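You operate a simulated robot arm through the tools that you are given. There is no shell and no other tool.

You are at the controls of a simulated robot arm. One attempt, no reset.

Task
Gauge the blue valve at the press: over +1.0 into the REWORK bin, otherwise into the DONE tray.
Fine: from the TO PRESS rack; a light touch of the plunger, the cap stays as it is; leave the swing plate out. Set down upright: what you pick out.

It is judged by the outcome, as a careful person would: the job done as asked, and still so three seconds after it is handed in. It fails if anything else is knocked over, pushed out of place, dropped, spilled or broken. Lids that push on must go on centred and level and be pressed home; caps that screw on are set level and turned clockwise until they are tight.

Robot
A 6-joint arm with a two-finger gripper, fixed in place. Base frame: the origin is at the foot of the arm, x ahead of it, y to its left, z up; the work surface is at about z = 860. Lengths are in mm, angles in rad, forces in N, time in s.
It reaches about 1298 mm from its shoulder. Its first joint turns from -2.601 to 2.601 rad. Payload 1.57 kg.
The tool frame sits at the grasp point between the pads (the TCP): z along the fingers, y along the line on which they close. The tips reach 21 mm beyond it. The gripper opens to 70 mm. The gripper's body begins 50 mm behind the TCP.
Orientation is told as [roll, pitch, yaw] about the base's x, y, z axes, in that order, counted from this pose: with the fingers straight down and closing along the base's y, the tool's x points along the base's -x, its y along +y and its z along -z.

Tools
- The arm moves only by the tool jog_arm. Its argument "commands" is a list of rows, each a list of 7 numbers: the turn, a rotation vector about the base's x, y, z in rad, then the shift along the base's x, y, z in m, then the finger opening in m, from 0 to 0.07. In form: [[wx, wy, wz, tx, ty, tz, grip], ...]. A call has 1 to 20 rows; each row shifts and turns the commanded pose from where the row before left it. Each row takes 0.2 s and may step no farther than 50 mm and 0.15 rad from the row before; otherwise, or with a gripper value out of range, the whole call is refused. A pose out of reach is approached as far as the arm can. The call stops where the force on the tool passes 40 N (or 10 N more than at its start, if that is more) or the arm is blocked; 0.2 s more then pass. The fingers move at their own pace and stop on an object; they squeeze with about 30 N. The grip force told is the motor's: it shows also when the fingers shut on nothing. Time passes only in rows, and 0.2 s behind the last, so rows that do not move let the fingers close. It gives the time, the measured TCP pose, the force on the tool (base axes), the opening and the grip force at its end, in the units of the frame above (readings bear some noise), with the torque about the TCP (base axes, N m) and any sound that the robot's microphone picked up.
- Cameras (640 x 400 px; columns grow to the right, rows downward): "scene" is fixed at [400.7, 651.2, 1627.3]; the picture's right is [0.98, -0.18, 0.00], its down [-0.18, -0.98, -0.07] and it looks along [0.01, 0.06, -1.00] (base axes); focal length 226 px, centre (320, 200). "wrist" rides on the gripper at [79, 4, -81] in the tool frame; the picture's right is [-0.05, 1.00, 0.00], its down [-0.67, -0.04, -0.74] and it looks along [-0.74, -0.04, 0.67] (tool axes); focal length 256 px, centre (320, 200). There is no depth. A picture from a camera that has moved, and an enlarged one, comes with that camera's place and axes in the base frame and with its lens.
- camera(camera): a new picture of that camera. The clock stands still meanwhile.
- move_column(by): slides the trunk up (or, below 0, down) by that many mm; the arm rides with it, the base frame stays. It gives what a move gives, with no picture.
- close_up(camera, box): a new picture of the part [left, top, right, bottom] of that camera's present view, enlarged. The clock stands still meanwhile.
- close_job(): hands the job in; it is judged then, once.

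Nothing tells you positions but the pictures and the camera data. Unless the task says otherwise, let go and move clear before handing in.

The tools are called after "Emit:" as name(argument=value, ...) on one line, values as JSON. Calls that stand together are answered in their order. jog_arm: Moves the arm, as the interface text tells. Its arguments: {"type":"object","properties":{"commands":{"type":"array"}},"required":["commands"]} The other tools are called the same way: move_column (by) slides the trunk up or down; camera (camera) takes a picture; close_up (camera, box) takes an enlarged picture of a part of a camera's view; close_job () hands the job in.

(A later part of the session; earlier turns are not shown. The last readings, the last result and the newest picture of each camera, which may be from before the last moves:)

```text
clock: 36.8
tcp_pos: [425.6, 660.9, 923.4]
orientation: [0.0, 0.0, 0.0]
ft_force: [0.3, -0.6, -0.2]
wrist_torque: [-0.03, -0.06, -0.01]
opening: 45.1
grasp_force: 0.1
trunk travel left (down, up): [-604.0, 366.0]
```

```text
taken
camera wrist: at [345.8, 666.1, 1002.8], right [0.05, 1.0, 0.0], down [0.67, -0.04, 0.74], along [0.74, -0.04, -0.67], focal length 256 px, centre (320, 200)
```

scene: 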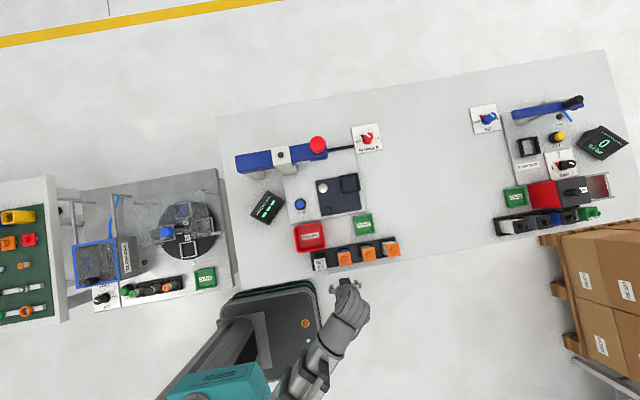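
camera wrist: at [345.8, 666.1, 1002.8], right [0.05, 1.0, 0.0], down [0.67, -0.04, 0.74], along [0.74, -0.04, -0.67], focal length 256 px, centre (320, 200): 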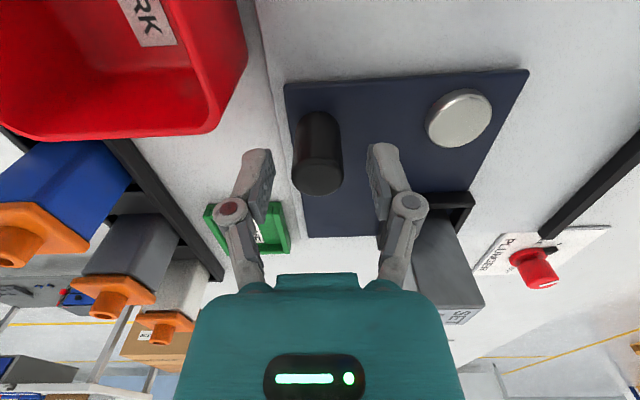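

Emit:
move_column(by=-20)

Emit:
close_up(camera="wrist", box=[200, 60, 440, 260])

```text
clock: 37.5
tcp_pos: [425.7, 660.8, 902.4]
orientation: [0.0, 0.0, 0.001]
ft_force: [-1.1, -0.1, 0.2]
wrist_torque: [0.01, -0.03, -0.01]
opening: 45.0
grasp_force: 0.1
trunk travel left (down, up): [-584.0, 386.0]
```

```text
2.00 times, centred on (320, 160) of wrist
camera zoom: at [345.8, 666.1, 982.8], right [0.05, 1.0, 0.0], down [0.67, -0.04, 0.74], along [0.74, -0.04, -0.67], focal length 512 px, centre (320, 280)
```

zoom: 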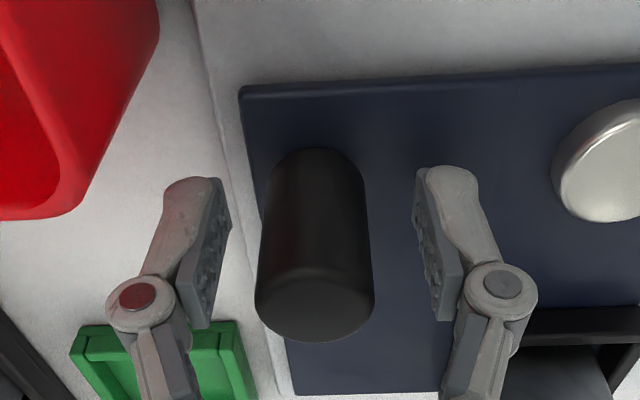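

Emit:
jog_arm(commands=[[0, 0, 0, 0, 0, 0, 0.035], [0, 0, 0, 0, 0, 0, 0.028], [0, 0, 0, 0, 0, 0, 0.02], [0, 0, 0, 0, 0, 0, 0.015], [0, 0, 0, 0, 0, 0, 0.015]])

Emit:
close_up(camera="wrist", box=[200, 60, 440, 260])

```text
clock: 38.7
tcp_pos: [426.9, 660.6, 902.5]
orientation: [-0.001, -0.001, 0.0]
ft_force: [-0.3, -10.2, -5.2]
wrist_torque: [-0.25, -0.12, 0.07]
opening: 23.8
grasp_force: 31.8
trunk travel left (down, up): [-584.0, 386.0]
```

```text
2.00 times, centred on (320, 160) of wrist
camera zoom: at [345.9, 665.2, 982.9], right [0.05, 1.0, 0.0], down [0.67, -0.04, 0.74], along [0.74, -0.04, -0.67], focal length 512 px, centre (320, 280)
```

zoom: 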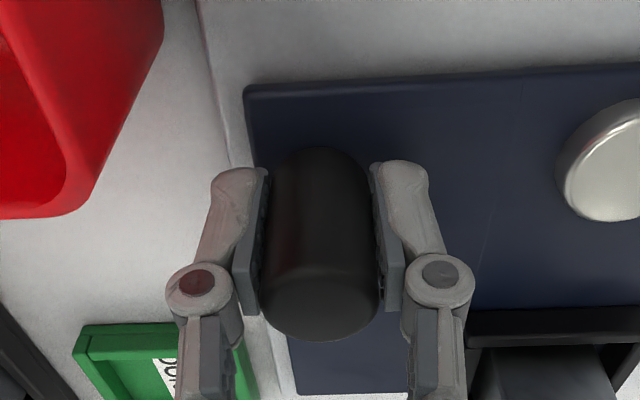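

The knob is gripped with a slight y preload. I'll relieve that, then start the arc gently (15°) and watch the forces.

Emit:
jog_arm(commands=[[0, 0, 0, 0, -0.001, 0, 0.015], [0, 0, 0, 0, 0, 0, 0.015], [0, 0, 0.06545, 0.00499, 0.000163, 0, 0.015], [0, 0, 0.06545, 0.004969, 0.00049, 0, 0.015], [0, 0, 0.06545, 0.004926, 0.000813, 0, 0.015], [0, 0, 0.06545, 0.004863, 0.001134, 0, 0.015]])

Emit:
close_up(camera="scene", box=[280, 120, 400, 195])

Emit:
camera(camera="wrist")

```text
clock: 40.1
tcp_pos: [446.3, 662.7, 902.4]
orientation: [0.001, 0.0, 0.261]
ft_force: [-0.9, 0.5, 1.8]
wrist_torque: [-0.09, 0.41, 0.04]
opening: 23.8
grasp_force: 32.0
trunk travel left (down, up): [-584.0, 386.0]
```

```text
5.33 times, centred on (340, 158) of scene
camera zoom: at [400.7, 651.2, 1627.3], right [0.98, -0.18, 0.0], down [-0.18, -0.98, -0.07], along [0.01, 0.06, -1.0], focal length 1207 px, centre (213, 427)
```

zoom: 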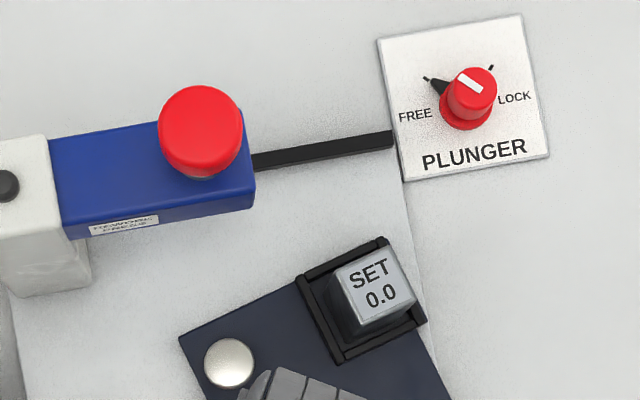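

```text
taken
camera wrist: at [367.1, 647.2, 982.9], right [-0.21, 0.98, 0.0], down [0.65, 0.14, 0.74], along [0.73, 0.16, -0.67], focal length 256 px, centre (320, 200)
```

wrist: 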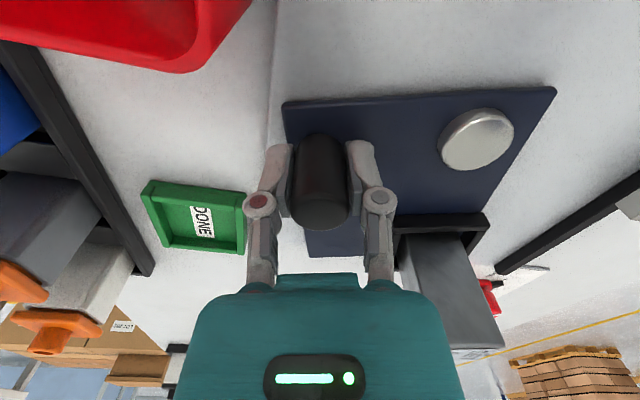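

The plate swings about the silver pivot as expected with low forces. I'll continue to about 55°, then check clearance of SET under the plunger foot.

Emit:
jog_arm(commands=[[0, 0, 0.06545, 0.004778, 0.001449, 0, 0.015], [0, 0, 0.06545, 0.004672, 0.001759, 0, 0.015], [0, 0, 0.06545, 0.004549, 0.002061, 0, 0.015], [0, 0, 0.06545, 0.004403, 0.002353, 0, 0.015], [0, 0, 0.06545, 0.00424, 0.002637, 0, 0.015], [0, 0, 0.06545, 0.004058, 0.002908, 0, 0.015], [0, 0, 0.06545, 0.00386, 0.003168, 0, 0.015], [0, 0, 0.06545, 0.003644, 0.003413, 0, 0.015], [0, 0, 0.06545, 0.003413, 0.003644, 0, 0.015], [0, 0, 0.06545, 0.003168, 0.00386, 0, 0.015]])

Emit:
camera(camera="wrist")

Emit:
close_up(camera="scene", box=[280, 120, 400, 195])

```text
clock: 42.3
tcp_pos: [486.4, 689.9, 902.7]
orientation: [-0.001, 0.0, 0.918]
ft_force: [-10.3, 6.6, 2.7]
wrist_torque: [0.39, 0.0, 0.02]
opening: 23.8
grasp_force: 31.7
trunk travel left (down, up): [-584.0, 386.0]
```

```text
taken
camera wrist: at [432.9, 631.1, 982.9], right [-0.76, 0.65, 0.0], down [0.43, 0.51, 0.74], along [0.48, 0.57, -0.67], focal length 256 px, centre (320, 200)
```

wrist: 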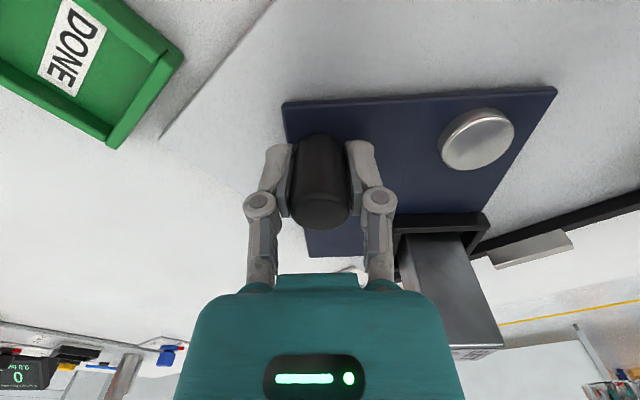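

```text
5.33 times, centred on (340, 158) of scene
camera zoom: at [400.7, 651.2, 1627.3], right [0.98, -0.18, 0.0], down [-0.18, -0.98, -0.07], along [0.01, 0.06, -1.0], focal length 1207 px, centre (213, 427)
```

zoom: 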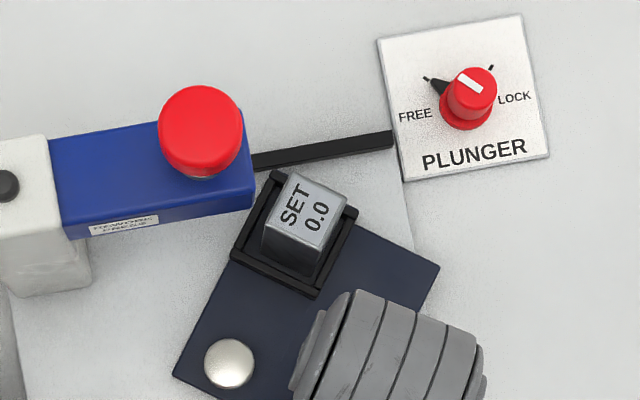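

Slight inward radial load; I'll correct the radius by about 1 mm and continue toward 80°.

Emit:
jog_arm(commands=[[0, 0, 0.06545, 0.002108, 0.004658, 0, 0.015], [0, 0, 0.06545, 0.002637, 0.00424, 0, 0.015], [0, 0, 0.06545, 0.002353, 0.004403, 0, 0.015], [0, 0, 0.06545, 0.002061, 0.004549, 0, 0.015], [0, 0, 0.06545, 0.001759, 0.004672, 0, 0.015]])

Emit:
camera(camera="wrist")

Emit:
close_up(camera="scene", box=[280, 120, 400, 195])

```text
clock: 43.5
tcp_pos: [497.6, 711.7, 902.6]
orientation: [-0.001, 0.001, 1.245]
ft_force: [-12.3, 2.3, -0.5]
wrist_torque: [0.18, 0.2, 0.04]
opening: 23.6
grasp_force: 31.6
trunk travel left (down, up): [-584.0, 386.0]
```

```text
taken
camera wrist: at [466.0, 639.7, 983.0], right [-0.93, 0.37, 0.0], down [0.25, 0.62, 0.74], along [0.28, 0.69, -0.67], focal length 256 px, centre (320, 200)
```

wrist: 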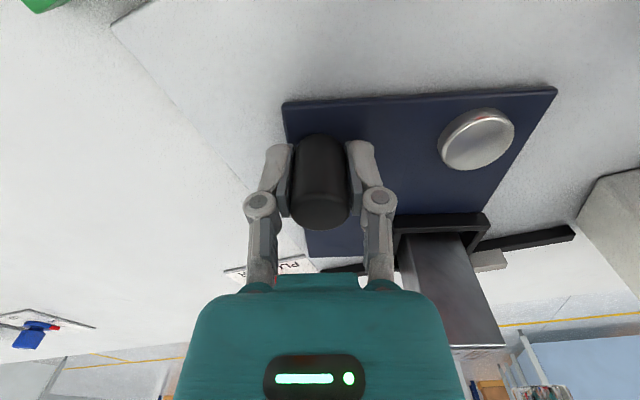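

```text
5.33 times, centred on (340, 158) of scene
camera zoom: at [400.7, 651.2, 1627.3], right [0.98, -0.18, 0.0], down [-0.18, -0.98, -0.07], along [0.01, 0.06, -1.0], focal length 1207 px, centre (213, 427)
```

zoom: 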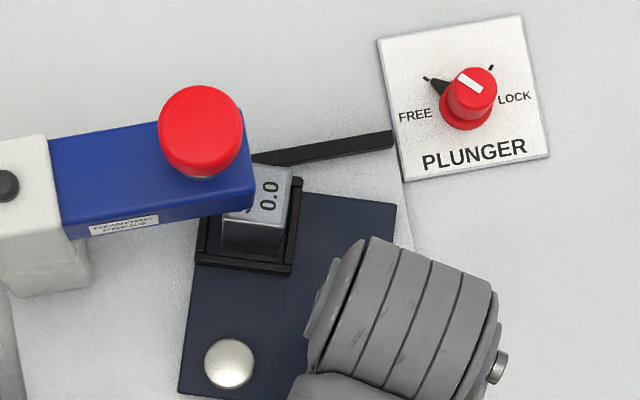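

Emit:
jog_arm(commands=[[0, 0, 0.06545, 0.0003, 0.005, 0, 0.015], [0, 0, 0.06545, 0.001, 0.004863, 0, 0.015], [0, 0, 0.06545, 0.0006, 0.004926, 0, 0.015]])

Emit:
camera(camera="wrist")

Emit:
close_up(camera="scene", box=[280, 120, 400, 195])

```text
clock: 44.3
tcp_pos: [500.9, 727.9, 902.0]
orientation: [-0.003, 0.002, 1.442]
ft_force: [-6.4, -2.1, -1.1]
wrist_torque: [-0.14, 0.0, 0.15]
opening: 23.3
grasp_force: 32.2
trunk travel left (down, up): [-584.0, 386.0]
```

```text
taken
camera wrist: at [483.9, 650.0, 983.0], right [-0.98, 0.18, 0.0], down [0.12, 0.66, 0.74], along [0.14, 0.73, -0.67], focal length 256 px, centre (320, 200)
```

wrist: 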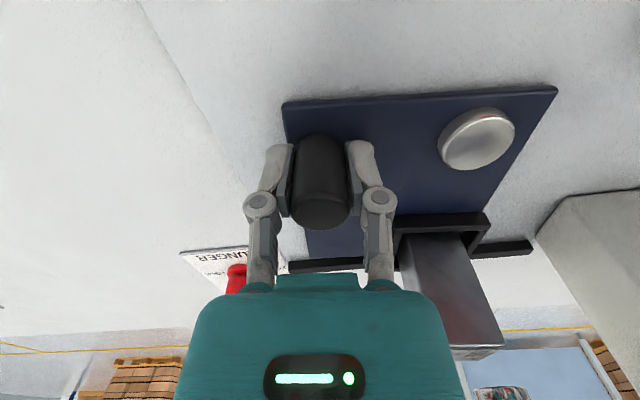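

```text
5.33 times, centred on (340, 158) of scene
camera zoom: at [400.7, 651.2, 1627.3], right [0.98, -0.18, 0.0], down [-0.18, -0.98, -0.07], along [0.01, 0.06, -1.0], focal length 1207 px, centre (213, 427)
```

zoom: 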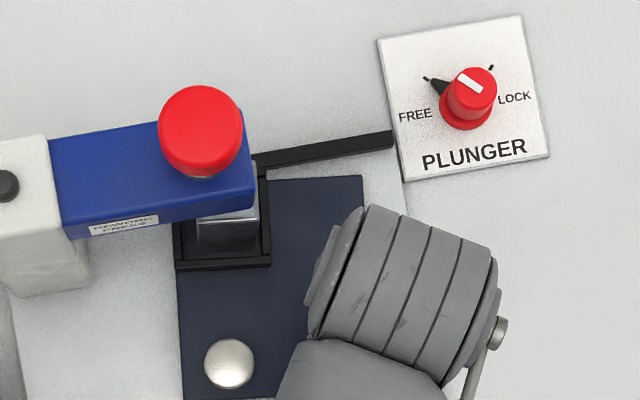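

Now about 82.5°, SET is nearly under the plunger. I'll continue in small steps until it meets the stop.

Emit:
jog_arm(commands=[[0, 0, 0.06545, 0.0003, 0.00497, 0, 0.015], [0, 0, 0.06545, 0.0001, 0.00499, 0, 0.015], [0, 0, 0, 0, 0, 0, 0.015]])

Emit:
camera(camera="wrist")

Emit:
close_up(camera="scene", box=[280, 120, 400, 195])

```text
clock: 45.1
tcp_pos: [500.8, 735.7, 903.1]
orientation: [0.0, 0.003, 1.57]
ft_force: [-9.7, -13.2, -9.6]
wrist_torque: [-0.05, 0.15, -0.08]
opening: 23.6
grasp_force: 32.0
trunk travel left (down, up): [-584.0, 386.0]
```

```text
taken
camera wrist: at [494.7, 657.9, 983.1], right [-1.0, 0.05, 0.0], down [0.04, 0.67, 0.74], along [0.04, 0.74, -0.67], focal length 256 px, centre (320, 200)
```

wrist: 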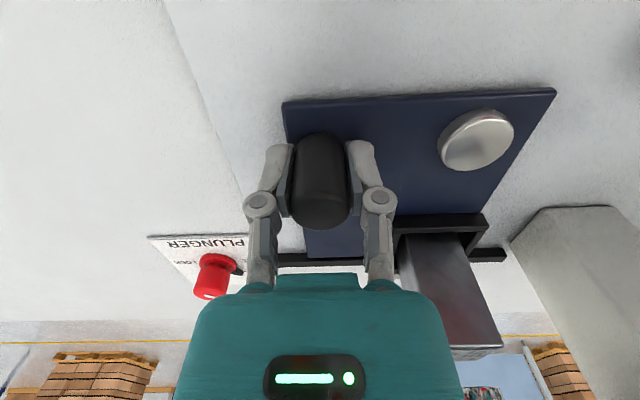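

```text
5.33 times, centred on (340, 158) of scene
camera zoom: at [400.7, 651.2, 1627.3], right [0.98, -0.18, 0.0], down [-0.18, -0.98, -0.07], along [0.01, 0.06, -1.0], focal length 1207 px, centre (213, 427)
```

zoom: 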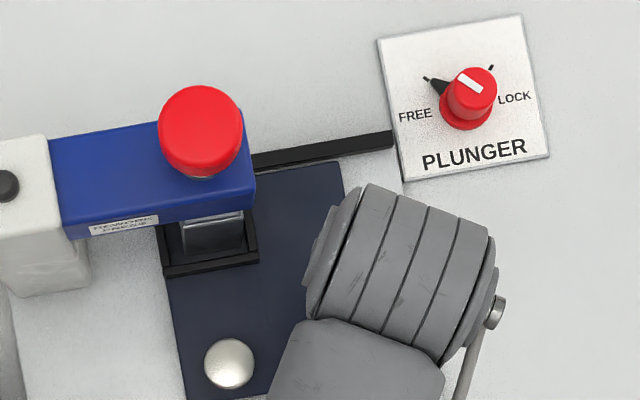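

The plate meets its stop at 90°. I'll release the knob, raise well clear, and check that the plate stays.

Emit:
jog_arm(commands=[[0, 0, 0, 0.0008, -0.001, 0, 0.015], [0, 0, 0, 0, 0, 0, 0.03], [0, 0, 0, 0, 0, 0, 0.045], [0, 0, 0, 0, 0, 0, 0.05]])

Emit:
move_column(by=100)

Emit:
camera(camera="wrist")

Emit:
camera(camera="scene")

```text
clock: 46.1
tcp_pos: [502.4, 737.2, 901.5]
orientation: [-0.001, 0.001, 1.569]
ft_force: [0.0, -0.1, 0.5]
wrist_torque: [0.01, -0.01, -0.04]
opening: 49.7
grasp_force: 0.1
trunk travel left (down, up): [-584.0, 386.0]
```

```text
clock: 47.4
tcp_pos: [501.1, 736.8, 1002.3]
orientation: [0.001, 0.0, 1.569]
ft_force: [0.2, 0.3, 0.0]
wrist_torque: [0.0, 0.01, 0.05]
opening: 50.0
grasp_force: 0.0
trunk travel left (down, up): [-684.0, 286.0]
```

```text
taken
camera wrist: at [495.9, 658.1, 1082.6], right [-1.0, 0.05, 0.0], down [0.04, 0.67, 0.74], along [0.04, 0.74, -0.67], focal length 256 px, centre (320, 200)
```

wrist: 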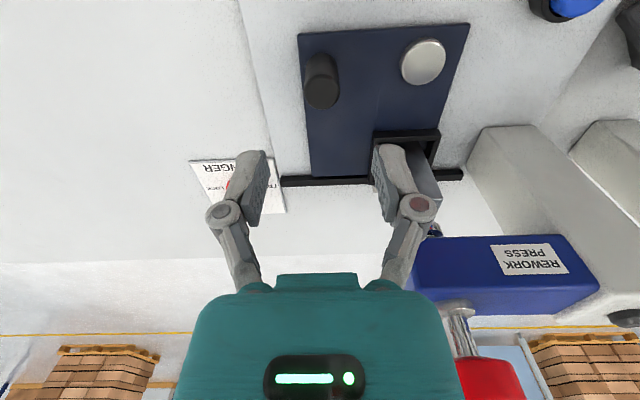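

```text
taken
```

scene: 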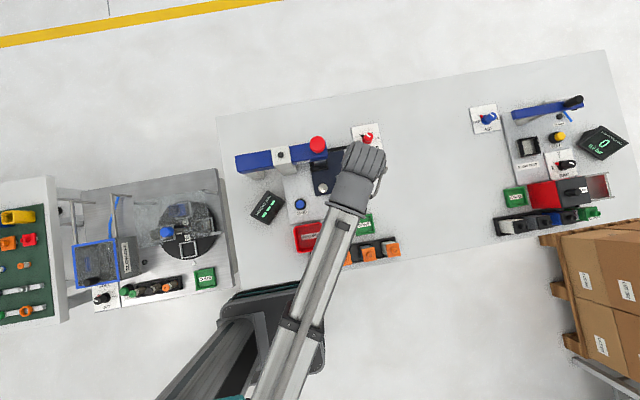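

SET is under the plunger and the plate stays put. I'll close the fingers, go above the red cap at about (426, 825), and push it down in small steps while watching force and display.

Emit:
move_column(by=125)

Emit:
jog_arm(commands=[[0, 0, 0, -0.019, 0.022, 0, 0.03], [0, 0, 0, -0.019, 0.022, 0, 0.01], [0, 0, 0, -0.019, 0.022, 0, 0.0], [0, 0, 0, -0.018, 0.0215, 0, 0.0], [0, 0, 0, 0, 0, 0, 0.0], [0, 0, 0, 0, 0, 0, 0.0]])

Emit:
camera(camera="wrist")

Emit:
camera(camera="scene")

```text
clock: 49.0
tcp_pos: [501.1, 736.8, 1127.0]
orientation: [-0.001, 0.0, 1.571]
ft_force: [-0.1, 0.0, -0.1]
wrist_torque: [0.01, -0.01, -0.01]
opening: 50.2
grasp_force: 0.2
trunk travel left (down, up): [-809.0, 161.0]
```

```text
clock: 50.4
tcp_pos: [425.6, 823.3, 1127.4]
orientation: [0.0, 0.001, 1.57]
ft_force: [-0.7, -1.4, 0.5]
wrist_torque: [-0.01, 0.0, 0.02]
opening: 0.0
grasp_force: 28.8
trunk travel left (down, up): [-809.0, 161.0]
```

```text
taken
camera wrist: at [421.1, 745.9, 1207.8], right [-1.0, 0.05, 0.0], down [0.04, 0.67, 0.74], along [0.04, 0.74, -0.67], focal length 256 px, centre (320, 200)
```

wrist: 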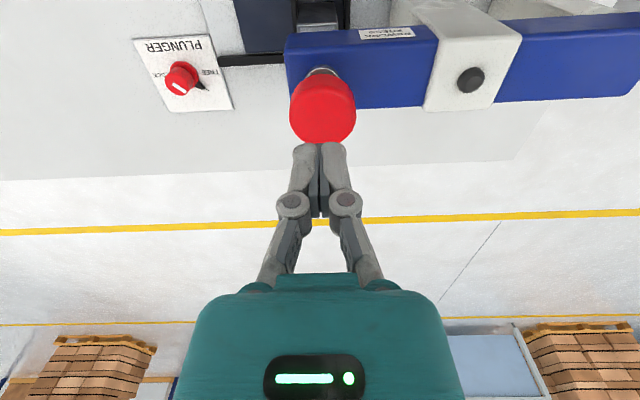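

```text
taken
```

scene: 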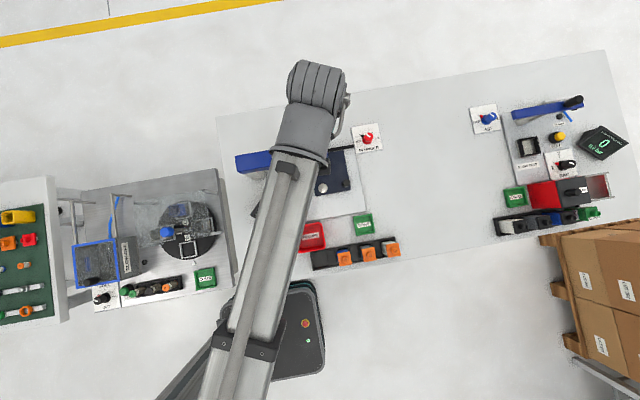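

The forearm hides the display from the scene camera here. I'll try turning the wrist at this height so the wrist camera can see the display beside the fingers.

Emit:
jog_arm(commands=[[0, 0, 0.145, 0, 0, 0, 0.0], [0, 0, 0.145, 0, 0, 0, 0.0], [0, 0, 0.145, 0, 0, 0, 0.0], [0, 0, 0.145, 0, 0, 0, 0.0], [0, 0, 0.145, 0, 0, 0, 0.0], [0, 0, 0.145, 0, 0, 0, 0.0], [0, 0, 0.145, 0, 0, 0, 0.0], [0, 0, 0.145, 0, 0, 0, 0.0], [0, 0, 0.145, 0, 0, 0, 0.0], [0, 0, 0.145, 0, 0, 0, 0.0], [0, 0, 0.145, 0, 0, 0, 0.0], [0, 0, 0, 0, 0, 0, 0.0]])

Emit:
camera(camera="wrist")

```text
clock: 53.0
tcp_pos: [426.1, 825.4, 1127.4]
orientation: [0.001, 0.0, -3.115]
ft_force: [-0.8, 0.3, -0.2]
wrist_torque: [0.04, -0.01, 0.02]
opening: 0.0
grasp_force: 28.6
trunk travel left (down, up): [-809.0, 161.0]
```

```text
taken
camera wrist: at [504.2, 822.9, 1207.7], right [-0.03, -1.0, 0.0], down [-0.67, 0.02, 0.74], along [-0.74, 0.02, -0.67], focal length 256 px, centre (320, 200)
```

wrist: 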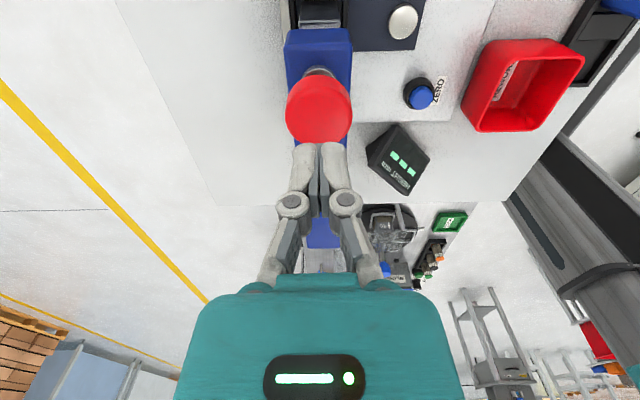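

Emit:
close_up(camera="wrist", box=[240, 40, 460, 200])

```text
2.50 times, centred on (350, 120) of wrist
camera zoom: at [504.2, 822.9, 1207.7], right [-0.03, -1.0, 0.0], down [-0.67, 0.02, 0.74], along [-0.74, 0.02, -0.67], focal length 640 px, centre (245, 400)
```

zoom: 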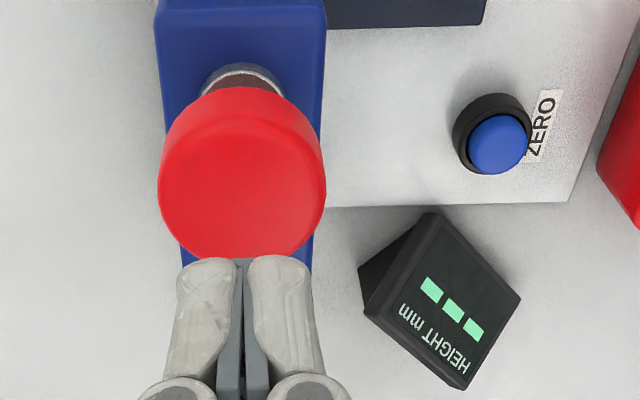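

Display and ZERO are visible from this pose and the cap is centred under the fingertips. I'll descend towards the cap.

Emit:
jog_arm(commands=[[0, 0, 0, 0.001, 0, 0, 0.0], [0, 0, 0, 0, 0, 0, 0.0]])

Emit:
move_column(by=-26)

Emit:
move_column(by=-3)

Emit:
camera(camera="wrist")

```text
clock: 53.6
tcp_pos: [427.6, 824.0, 1127.7]
orientation: [0.0, -0.001, -3.119]
ft_force: [0.1, 0.6, -0.3]
wrist_torque: [0.04, -0.03, -0.01]
opening: 0.2
grasp_force: 28.2
trunk travel left (down, up): [-809.0, 161.0]
```

```text
clock: 54.3
tcp_pos: [427.6, 823.9, 1101.0]
orientation: [0.0, 0.0, -3.118]
ft_force: [-0.5, 0.2, 0.6]
wrist_torque: [0.0, -0.01, -0.02]
opening: 0.0
grasp_force: 28.7
trunk travel left (down, up): [-783.0, 187.0]
```

```text
clock: 54.8
tcp_pos: [427.9, 824.2, 1098.5]
orientation: [0.0, 0.001, -3.12]
ft_force: [-0.1, 0.0, -0.5]
wrist_torque: [0.01, 0.01, 0.01]
opening: 0.0
grasp_force: 29.0
trunk travel left (down, up): [-780.0, 190.0]
```

```text
taken
camera wrist: at [505.2, 822.7, 1178.8], right [-0.03, -1.0, 0.0], down [-0.67, 0.02, 0.74], along [-0.74, 0.02, -0.67], focal length 256 px, centre (320, 200)
```

wrist: 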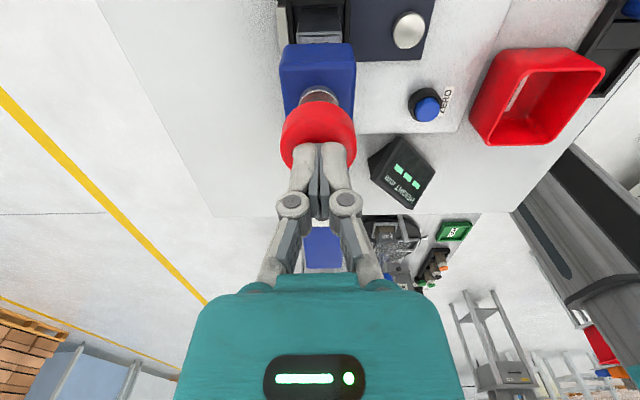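

Emit:
move_column(by=-3)

Emit:
move_column(by=-2)

Emit:
move_column(by=-2)

Emit:
close_up(camera="wrist", box=[240, 40, 460, 210])

```text
clock: 55.3
tcp_pos: [427.9, 822.8, 1094.6]
orientation: [0.0, 0.002, -3.117]
ft_force: [0.1, -0.5, 0.3]
wrist_torque: [-0.04, 0.0, 0.0]
opening: 6.3
grasp_force: 28.8
trunk travel left (down, up): [-777.0, 193.0]
```

```text
clock: 55.9
tcp_pos: [427.5, 824.5, 1094.3]
orientation: [0.0, 0.0, -3.116]
ft_force: [1.2, 0.4, 1.2]
wrist_torque: [-0.01, -0.01, 0.01]
opening: 5.9
grasp_force: 28.4
trunk travel left (down, up): [-775.0, 195.0]
```

```text
clock: 56.4
tcp_pos: [427.4, 824.8, 1091.0]
orientation: [0.0, 0.001, -3.117]
ft_force: [0.7, 0.1, 0.7]
wrist_torque: [0.02, 0.02, -0.03]
opening: 6.0
grasp_force: 28.3
trunk travel left (down, up): [-773.0, 197.0]
```

```text
2.35 times, centred on (350, 125) of wrist
camera zoom: at [505.2, 822.7, 1171.7], right [-0.03, -1.0, 0.0], down [-0.67, 0.02, 0.74], along [-0.74, 0.02, -0.67], focal length 602 px, centre (249, 376)
```

zoom: 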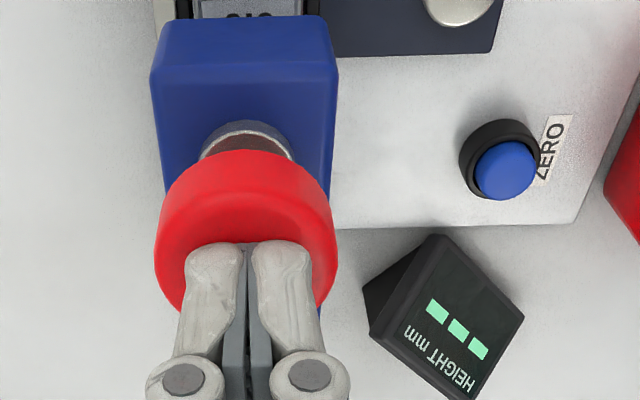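

Emit:
close_up(camera="wrist", box=[270, 80, 370, 150])

Emit:
close_up(camera="wrist", box=[260, 20, 400, 100])

```text
5.71 times, centred on (320, 115) of wrist
camera zoom: at [505.2, 822.7, 1171.7], right [-0.03, -1.0, 0.0], down [-0.67, 0.02, 0.74], along [-0.74, 0.02, -0.67], focal length 1463 px, centre (320, 686)
```

zoom: 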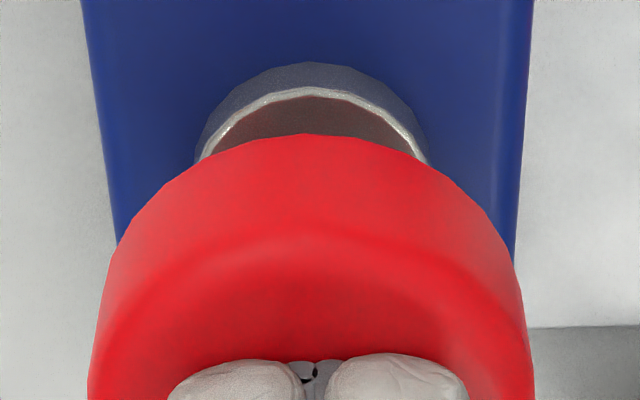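

```text
4.57 times, centred on (330, 60) of wrist
camera zoom: at [505.2, 822.7, 1171.7], right [-0.03, -1.0, 0.0], down [-0.67, 0.02, 0.74], along [-0.74, 0.02, -0.67], focal length 1170 px, centre (274, 840)
```

zoom: 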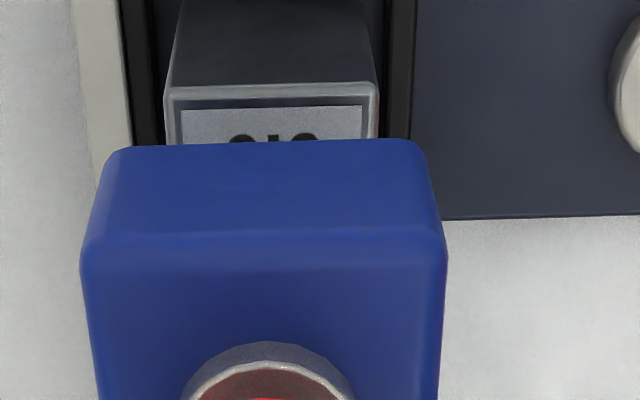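

Emit:
move_column(by=-2)

Emit:
close_up(camera="wrist", box=[240, 40, 460, 210])

```text
clock: 56.9
tcp_pos: [427.4, 823.0, 1088.9]
orientation: [0.0, 0.001, -3.116]
ft_force: [0.6, 0.7, 0.2]
wrist_torque: [0.01, -0.01, 0.01]
opening: 6.2
grasp_force: 28.5
trunk travel left (down, up): [-771.0, 199.0]
```

```text
2.35 times, centred on (350, 125) of wrist
camera zoom: at [505.2, 822.7, 1169.8], right [-0.03, -1.0, 0.0], down [-0.67, 0.02, 0.74], along [-0.74, 0.02, -0.67], focal length 602 px, centre (249, 376)
```

zoom: 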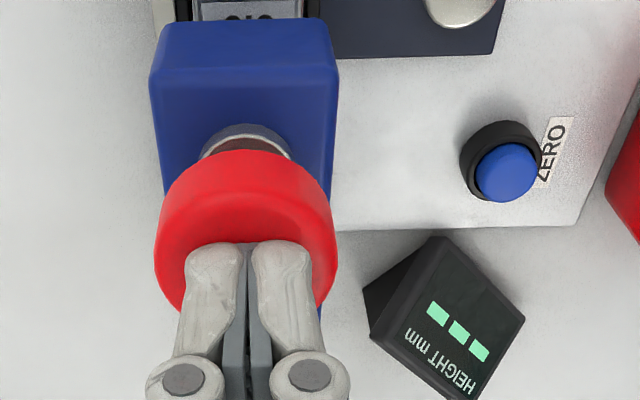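

The cap moves down with the fingertips at under 1 N, so the plunger slides freely. I'll continue in small steps until the foot touches SET.

Emit:
move_column(by=-2)

Emit:
move_column(by=-2)

Emit:
close_up(camera="wrist", box=[240, 40, 460, 210])

```text
clock: 57.4
tcp_pos: [425.9, 825.0, 1086.7]
orientation: [0.0, -0.001, -3.117]
ft_force: [0.3, 0.9, 1.3]
wrist_torque: [0.02, 0.01, -0.02]
opening: 5.9
grasp_force: 28.5
trunk travel left (down, up): [-769.0, 201.0]
```

```text
clock: 57.9
tcp_pos: [427.1, 823.7, 1084.1]
orientation: [-0.001, -0.001, -3.118]
ft_force: [1.0, 0.5, 0.6]
wrist_torque: [0.02, 0.02, 0.0]
opening: 6.0
grasp_force: 28.4
trunk travel left (down, up): [-767.0, 203.0]
```

```text
2.35 times, centred on (350, 125) of wrist
camera zoom: at [505.1, 822.7, 1165.8], right [-0.03, -1.0, 0.0], down [-0.67, 0.02, 0.74], along [-0.74, 0.02, -0.67], focal length 602 px, centre (249, 376)
```

zoom: 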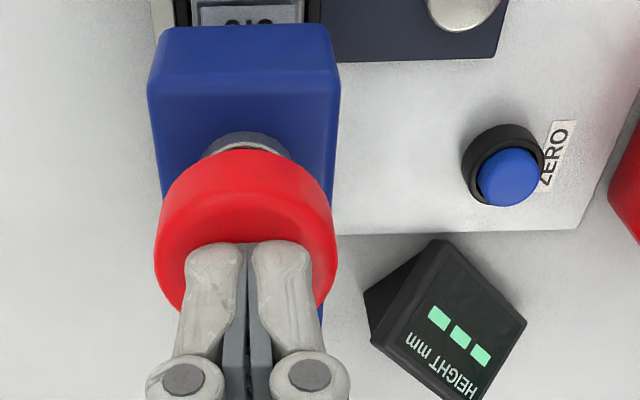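

Cap still follows the fingers with almost no force. I'll go on in 1 mm steps.

Emit:
move_column(by=-1)

Emit:
move_column(by=-1)

Emit:
close_up(camera="wrist", box=[240, 40, 460, 210])

```text
clock: 58.5
tcp_pos: [428.0, 824.4, 1084.9]
orientation: [0.0, 0.0, -3.117]
ft_force: [0.6, 0.5, 1.3]
wrist_torque: [-0.01, 0.0, 0.01]
opening: 6.2
grasp_force: 28.3
trunk travel left (down, up): [-766.0, 204.0]
```

```text
clock: 59.0
tcp_pos: [427.7, 823.6, 1084.0]
orientation: [0.0, 0.0, -3.118]
ft_force: [0.1, 0.9, 0.6]
wrist_torque: [-0.01, 0.04, 0.0]
opening: 6.0
grasp_force: 28.3
trunk travel left (down, up): [-765.0, 205.0]
```

```text
2.35 times, centred on (350, 125) of wrist
camera zoom: at [505.1, 822.6, 1163.8], right [-0.03, -1.0, 0.0], down [-0.67, 0.02, 0.74], along [-0.74, 0.02, -0.67], focal length 602 px, centre (249, 376)
```

zoom: 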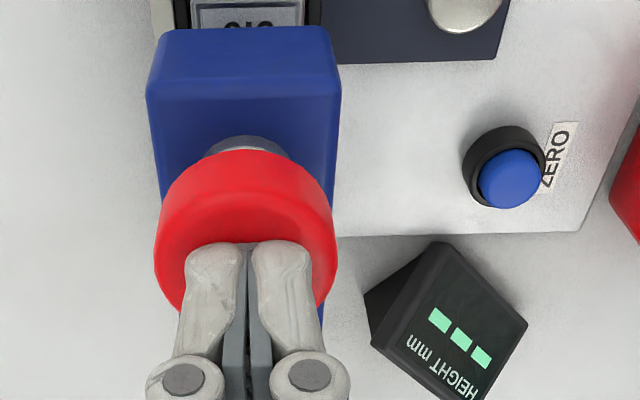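

Emit:
move_column(by=-1)

Emit:
close_up(camera="wrist", box=[240, 40, 460, 210])

Emit:
move_column(by=-1)

Emit:
close_up(camera="wrist", box=[240, 40, 460, 210])

```text
clock: 59.5
tcp_pos: [427.2, 823.6, 1081.7]
orientation: [0.0, 0.001, -3.118]
ft_force: [0.8, 0.0, 0.9]
wrist_torque: [0.0, -0.01, 0.02]
opening: 5.9
grasp_force: 28.5
trunk travel left (down, up): [-764.0, 206.0]
```

```text
2.35 times, centred on (350, 125) of wrist
camera zoom: at [505.1, 822.6, 1162.8], right [-0.03, -1.0, 0.0], down [-0.67, 0.02, 0.74], along [-0.74, 0.02, -0.67], focal length 602 px, centre (249, 376)
```

zoom: 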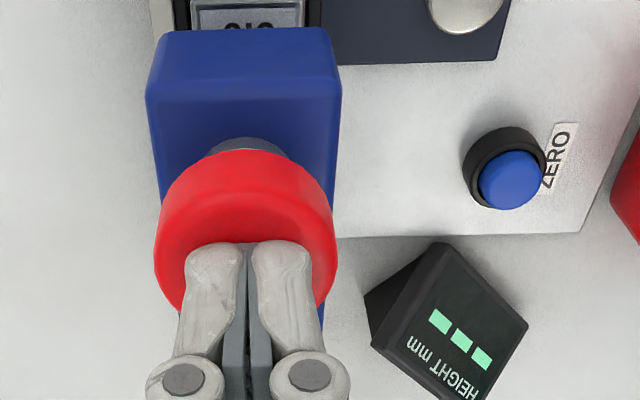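

```text
clock: 60.0
tcp_pos: [427.3, 824.4, 1080.8]
orientation: [0.001, 0.001, -3.118]
ft_force: [0.4, 0.3, 3.3]
wrist_torque: [0.0, -0.02, -0.02]
opening: 5.9
grasp_force: 28.5
trunk travel left (down, up): [-763.0, 207.0]
```

```text
2.35 times, centred on (350, 125) of wrist
camera zoom: at [505.1, 822.6, 1161.8], right [-0.03, -1.0, 0.0], down [-0.67, 0.02, 0.74], along [-0.74, 0.02, -0.67], focal length 602 px, centre (249, 376)
```

zoom: 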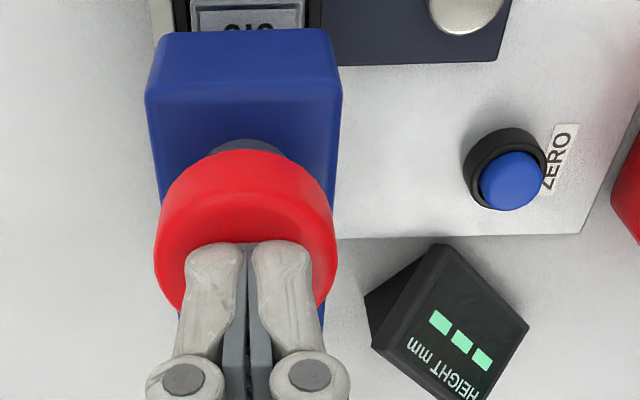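

Force rose to 3.3 N, so the foot is probably just touching. I'll check the display closely.

Emit:
close_up(camera="wrist", box=[355, 130, 435, 215])

Emit:
move_column(by=-0.5)

Emit:
close_up(camera="wrist", box=[355, 130, 435, 215])

```text
4.71 times, centred on (395, 172) of wrist
camera zoom: at [505.1, 822.6, 1161.8], right [-0.03, -1.0, 0.0], down [-0.67, 0.02, 0.74], along [-0.74, 0.02, -0.67], focal length 1205 px, centre (-33, 329)
```

zoom: 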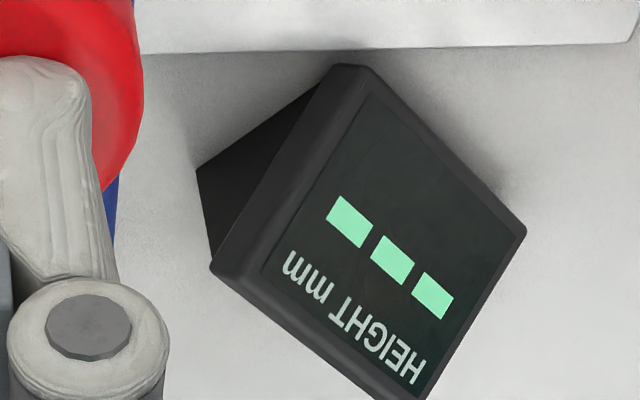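

```text
clock: 60.5
tcp_pos: [427.9, 824.0, 1079.7]
orientation: [0.002, 0.002, -3.118]
ft_force: [1.3, 1.0, 2.8]
wrist_torque: [0.02, 0.02, 0.01]
opening: 6.0
grasp_force: 28.1
trunk travel left (down, up): [-762.0, 208.0]
```

```text
4.71 times, centred on (395, 172) of wrist
camera zoom: at [505.1, 822.6, 1161.4], right [-0.03, -1.0, 0.0], down [-0.67, 0.02, 0.74], along [-0.74, 0.02, -0.67], focal length 1205 px, centre (-33, 329)
```

zoom: 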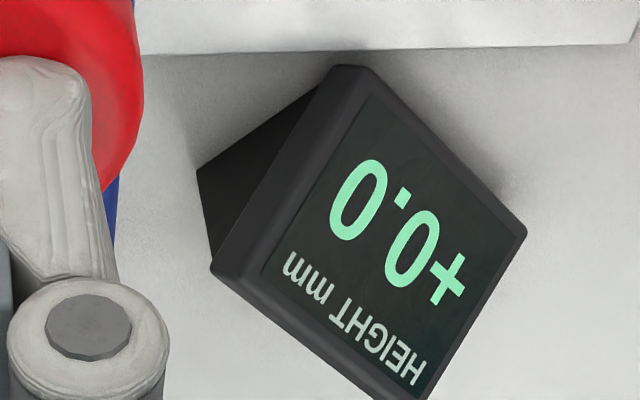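

With SET touched at about 3 N the display reads +0.0, so the gauge zero is verified against the master and needs no re-zeroing. I'll lift off and check that the plunger returns.

Emit:
move_column(by=10)

Emit:
close_up(camera="wrist", box=[240, 40, 460, 210])

Emit:
move_column(by=36)

Emit:
close_up(camera="wrist", box=[240, 40, 460, 210])

```text
clock: 61.1
tcp_pos: [428.0, 823.2, 1090.7]
orientation: [-0.001, 0.0, -3.118]
ft_force: [0.3, -0.4, 1.2]
wrist_torque: [0.04, 0.02, 0.04]
opening: 6.1
grasp_force: 28.5
trunk travel left (down, up): [-772.0, 198.0]
```

```text
2.35 times, centred on (350, 125) of wrist
camera zoom: at [505.1, 822.6, 1171.3], right [-0.03, -1.0, 0.0], down [-0.67, 0.02, 0.74], along [-0.74, 0.02, -0.67], focal length 602 px, centre (249, 376)
```

zoom: 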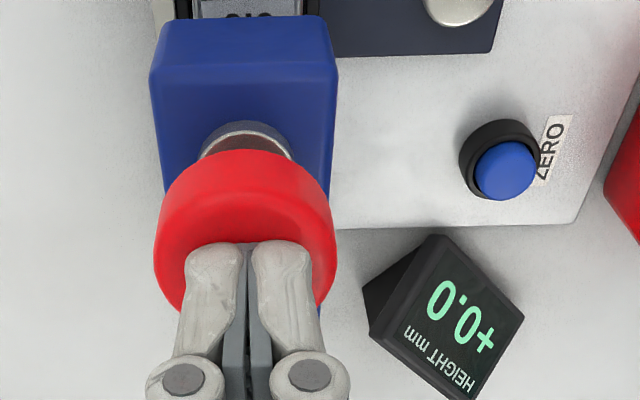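

```text
clock: 61.9
tcp_pos: [427.0, 824.5, 1125.7]
orientation: [0.001, 0.001, -3.117]
ft_force: [-0.3, 0.6, 0.1]
wrist_torque: [0.05, -0.03, 0.0]
opening: 0.0
grasp_force: 28.7
trunk travel left (down, up): [-808.0, 162.0]
```

```text
2.35 times, centred on (350, 125) of wrist
camera zoom: at [505.2, 822.9, 1207.1], right [-0.03, -1.0, 0.0], down [-0.67, 0.02, 0.74], along [-0.74, 0.02, -0.67], focal length 602 px, centre (249, 376)
```

zoom: 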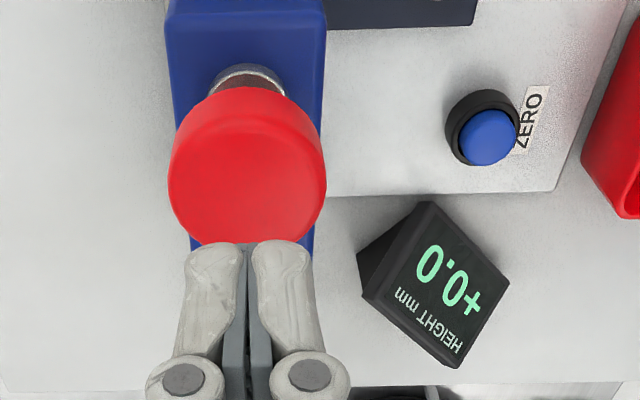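

The reading is held at +0.0 and the plunger sprang back. Now I'll go to the handle knob at about (501, 736) to swing the plate out.

Emit:
jog_arm(commands=[[0, 0, -0.012, 0.01845, -0.02205, 0, 0.01], [0, 0, -0.012, 0.01845, -0.02205, 0, 0.03], [0, 0, 0, 0.01845, -0.02205, 0, 0.045], [0, 0, 0, 0.01845, -0.02205, 0, 0.045], [0, 0, 0, 0, 0, 0, 0.045]])

Emit:
move_column(by=-185)

Emit:
camera(camera="wrist")

```text
clock: 63.1
tcp_pos: [502.3, 735.5, 1127.0]
orientation: [0.001, 0.0, -3.141]
ft_force: [-0.6, 0.4, 0.4]
wrist_torque: [0.02, -0.01, -0.01]
opening: 45.2
grasp_force: 0.1
trunk travel left (down, up): [-808.0, 162.0]
```

```text
clock: 65.1
tcp_pos: [502.7, 734.9, 942.3]
orientation: [0.001, 0.001, -3.141]
ft_force: [-0.3, -1.1, 0.7]
wrist_torque: [0.0, -0.03, 0.02]
opening: 45.0
grasp_force: 0.0
trunk travel left (down, up): [-623.0, 347.0]
```

```text
taken
camera wrist: at [579.4, 732.3, 1022.3], right [-0.05, -1.0, 0.0], down [-0.67, 0.04, 0.74], along [-0.74, 0.04, -0.67], focal length 256 px, centre (320, 200)
```

wrist: 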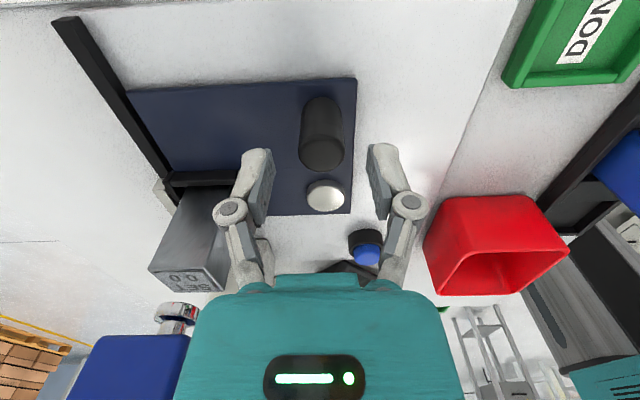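

Emit:
close_up(camera="wrist", box=[200, 60, 440, 260])

```text
2.00 times, centred on (320, 160) of wrist
camera zoom: at [579.4, 732.3, 1022.3], right [-0.05, -1.0, 0.0], down [-0.67, 0.04, 0.74], along [-0.74, 0.04, -0.67], focal length 512 px, centre (320, 280)
```

zoom: 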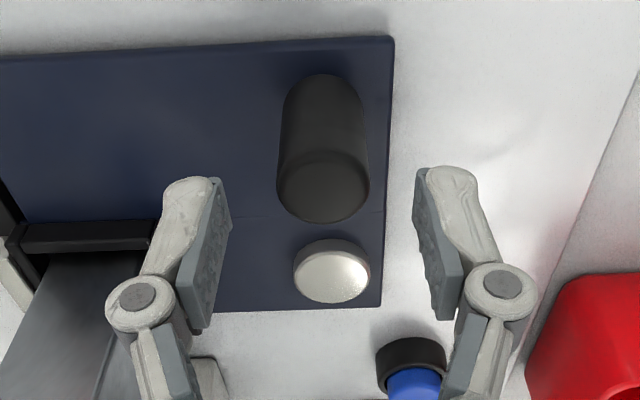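

Knob is about 2 mm toward -x of the TCP. I'll correct, lower onto it and grip.

Emit:
jog_arm(commands=[[0, 0, 0, -0.0022, -0.0003, 0, 0.045], [0, 0, 0, 0, 0, 0, 0.045]])

Emit:
move_column(by=-39)

Emit:
jog_arm(commands=[[0, 0, 0, 0, 0, 0, 0.035], [0, 0, 0, 0, 0, 0, 0.028], [0, 0, 0, 0, 0, 0, 0.02], [0, 0, 0, 0, 0, 0, 0.015], [0, 0, 0, 0, 0, 0, 0.015]])

Emit:
camera(camera="wrist")

```text
clock: 65.7
tcp_pos: [499.3, 735.3, 941.5]
orientation: [0.001, 0.0, -3.142]
ft_force: [0.7, -0.1, -0.2]
wrist_torque: [0.02, 0.0, 0.03]
opening: 45.0
grasp_force: 0.0
trunk travel left (down, up): [-623.0, 347.0]
```

```text
clock: 66.5
tcp_pos: [498.3, 735.7, 903.2]
orientation: [0.0, -0.001, -3.143]
ft_force: [0.6, -0.9, 0.0]
wrist_torque: [0.0, 0.01, -0.01]
opening: 45.0
grasp_force: 0.0
trunk travel left (down, up): [-584.0, 386.0]
```

```text
clock: 67.7
tcp_pos: [500.4, 735.2, 903.8]
orientation: [0.0, -0.002, 3.143]
ft_force: [-0.6, -4.2, -1.7]
wrist_torque: [-0.11, -0.02, 0.02]
opening: 23.7
grasp_force: 32.5
trunk travel left (down, up): [-584.0, 386.0]
```

```text
taken
camera wrist: at [577.1, 731.7, 983.3], right [-0.05, -1.0, 0.0], down [-0.67, 0.04, 0.74], along [-0.74, 0.04, -0.67], focal length 256 px, centre (320, 200)
```

wrist: 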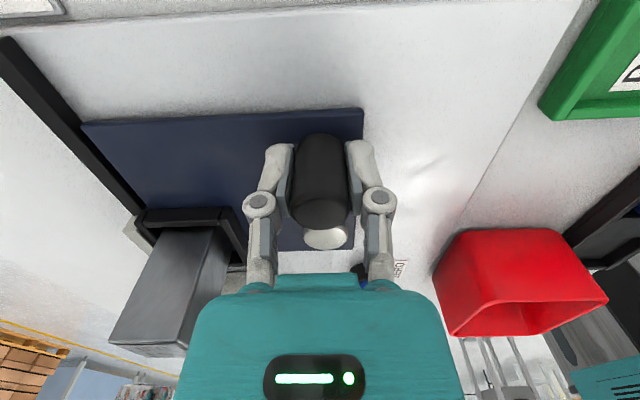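

Gripped cleanly. I'll swing the plate out along the arc (clockwise), first half.

Emit:
jog_arm(commands=[[0, 0, -0.06545, -0.000159, -0.004872, 0, 0.015], [0, 0, -0.06545, -0.000478, -0.004852, 0, 0.015], [0, 0, -0.06545, -0.000794, -0.00481, 0, 0.015], [0, 0, -0.06545, -0.001107, -0.004748, 0, 0.015], [0, 0, -0.06545, -0.001415, -0.004665, 0, 0.015], [0, 0, -0.06545, -0.001717, -0.004562, 0, 0.015], [0, 0, -0.06545, -0.002012, -0.004442, 0, 0.015], [0, 0, -0.06545, -0.002298, -0.004299, 0, 0.015], [0, 0, -0.06545, -0.002575, -0.00414, 0, 0.015], [0, 0, -0.06545, -0.002839, -0.003962, 0, 0.015], [0, 0, -0.06545, -0.003093, -0.003769, 0, 0.015], [0, 0, -0.06545, -0.003333, -0.003558, 0, 0.015]])

Emit:
camera(camera="wrist")

Emit:
close_up(camera="scene", box=[280, 120, 400, 195])

```text
clock: 70.3
tcp_pos: [477.3, 681.7, 903.9]
orientation: [0.0, 0.0, 2.355]
ft_force: [1.7, -1.9, 0.8]
wrist_torque: [-0.04, -0.13, 0.01]
opening: 23.4
grasp_force: 32.2
trunk travel left (down, up): [-584.0, 386.0]
```

```text
taken
camera wrist: at [528.9, 624.1, 983.3], right [-0.74, -0.67, 0.0], down [-0.45, 0.5, 0.74], along [-0.5, 0.55, -0.67], focal length 256 px, centre (320, 200)
```

wrist: 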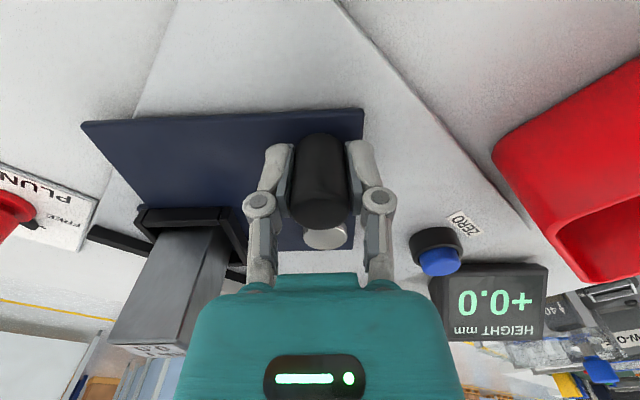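

```text
5.33 times, centred on (340, 158) of scene
camera zoom: at [400.7, 651.2, 1627.3], right [0.98, -0.18, 0.0], down [-0.18, -0.98, -0.07], along [0.01, 0.06, -1.0], focal length 1207 px, centre (213, 427)
```

zoom: 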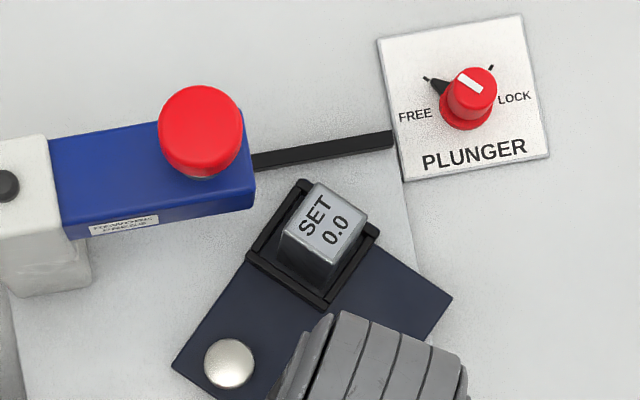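

Forces are tiny and the display clearly reads +0.0. I'll finish the second half of the swing-out.

Emit:
jog_arm(commands=[[0, 0, -0.06545, -0.003558, -0.003333, 0, 0.015], [0, 0, -0.06545, -0.003769, -0.003093, 0, 0.015], [0, 0, -0.06545, -0.003962, -0.002839, 0, 0.015], [0, 0, -0.06545, -0.00414, -0.002575, 0, 0.015], [0, 0, -0.06545, -0.004299, -0.002298, 0, 0.015], [0, 0, -0.06545, -0.004442, -0.002012, 0, 0.015], [0, 0, -0.06545, -0.004562, -0.001717, 0, 0.015], [0, 0, -0.06545, -0.004665, -0.001415, 0, 0.015], [0, 0, -0.06545, -0.004748, -0.001107, 0, 0.015], [0, 0, -0.06545, -0.00481, -0.000794, 0, 0.015], [0, 0, -0.06545, -0.004852, -0.000478, 0, 0.015], [0, 0, -0.06545, -0.004872, -0.000159, 0, 0.015]])

Emit:
camera(camera="wrist")

Emit:
close_up(camera="scene", box=[280, 120, 400, 195])

```text
clock: 72.9
tcp_pos: [425.1, 661.5, 903.7]
orientation: [-0.002, 0.0, 1.571]
ft_force: [4.4, 0.8, 1.8]
wrist_torque: [-0.03, -0.01, 0.33]
opening: 23.6
grasp_force: 32.0
trunk travel left (down, up): [-584.0, 386.0]
```

```text
taken
camera wrist: at [419.4, 582.5, 983.2], right [-1.0, 0.05, 0.0], down [0.04, 0.67, 0.75], along [0.04, 0.74, -0.67], focal length 256 px, centre (320, 200)
```

wrist: 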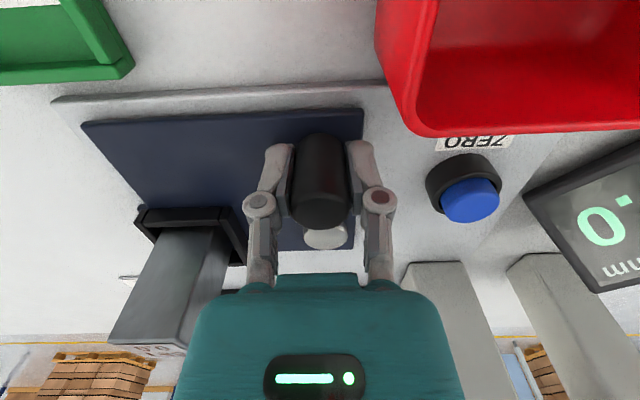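

```text
5.33 times, centred on (340, 158) of scene
camera zoom: at [400.7, 651.2, 1627.3], right [0.98, -0.18, 0.0], down [-0.18, -0.98, -0.07], along [0.01, 0.06, -1.0], focal length 1207 px, centre (213, 427)
```

zoom: 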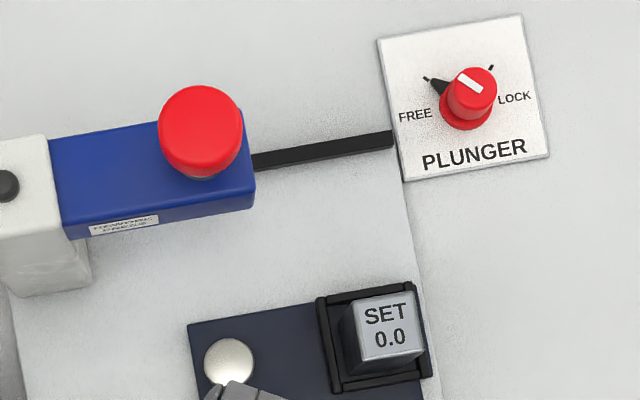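

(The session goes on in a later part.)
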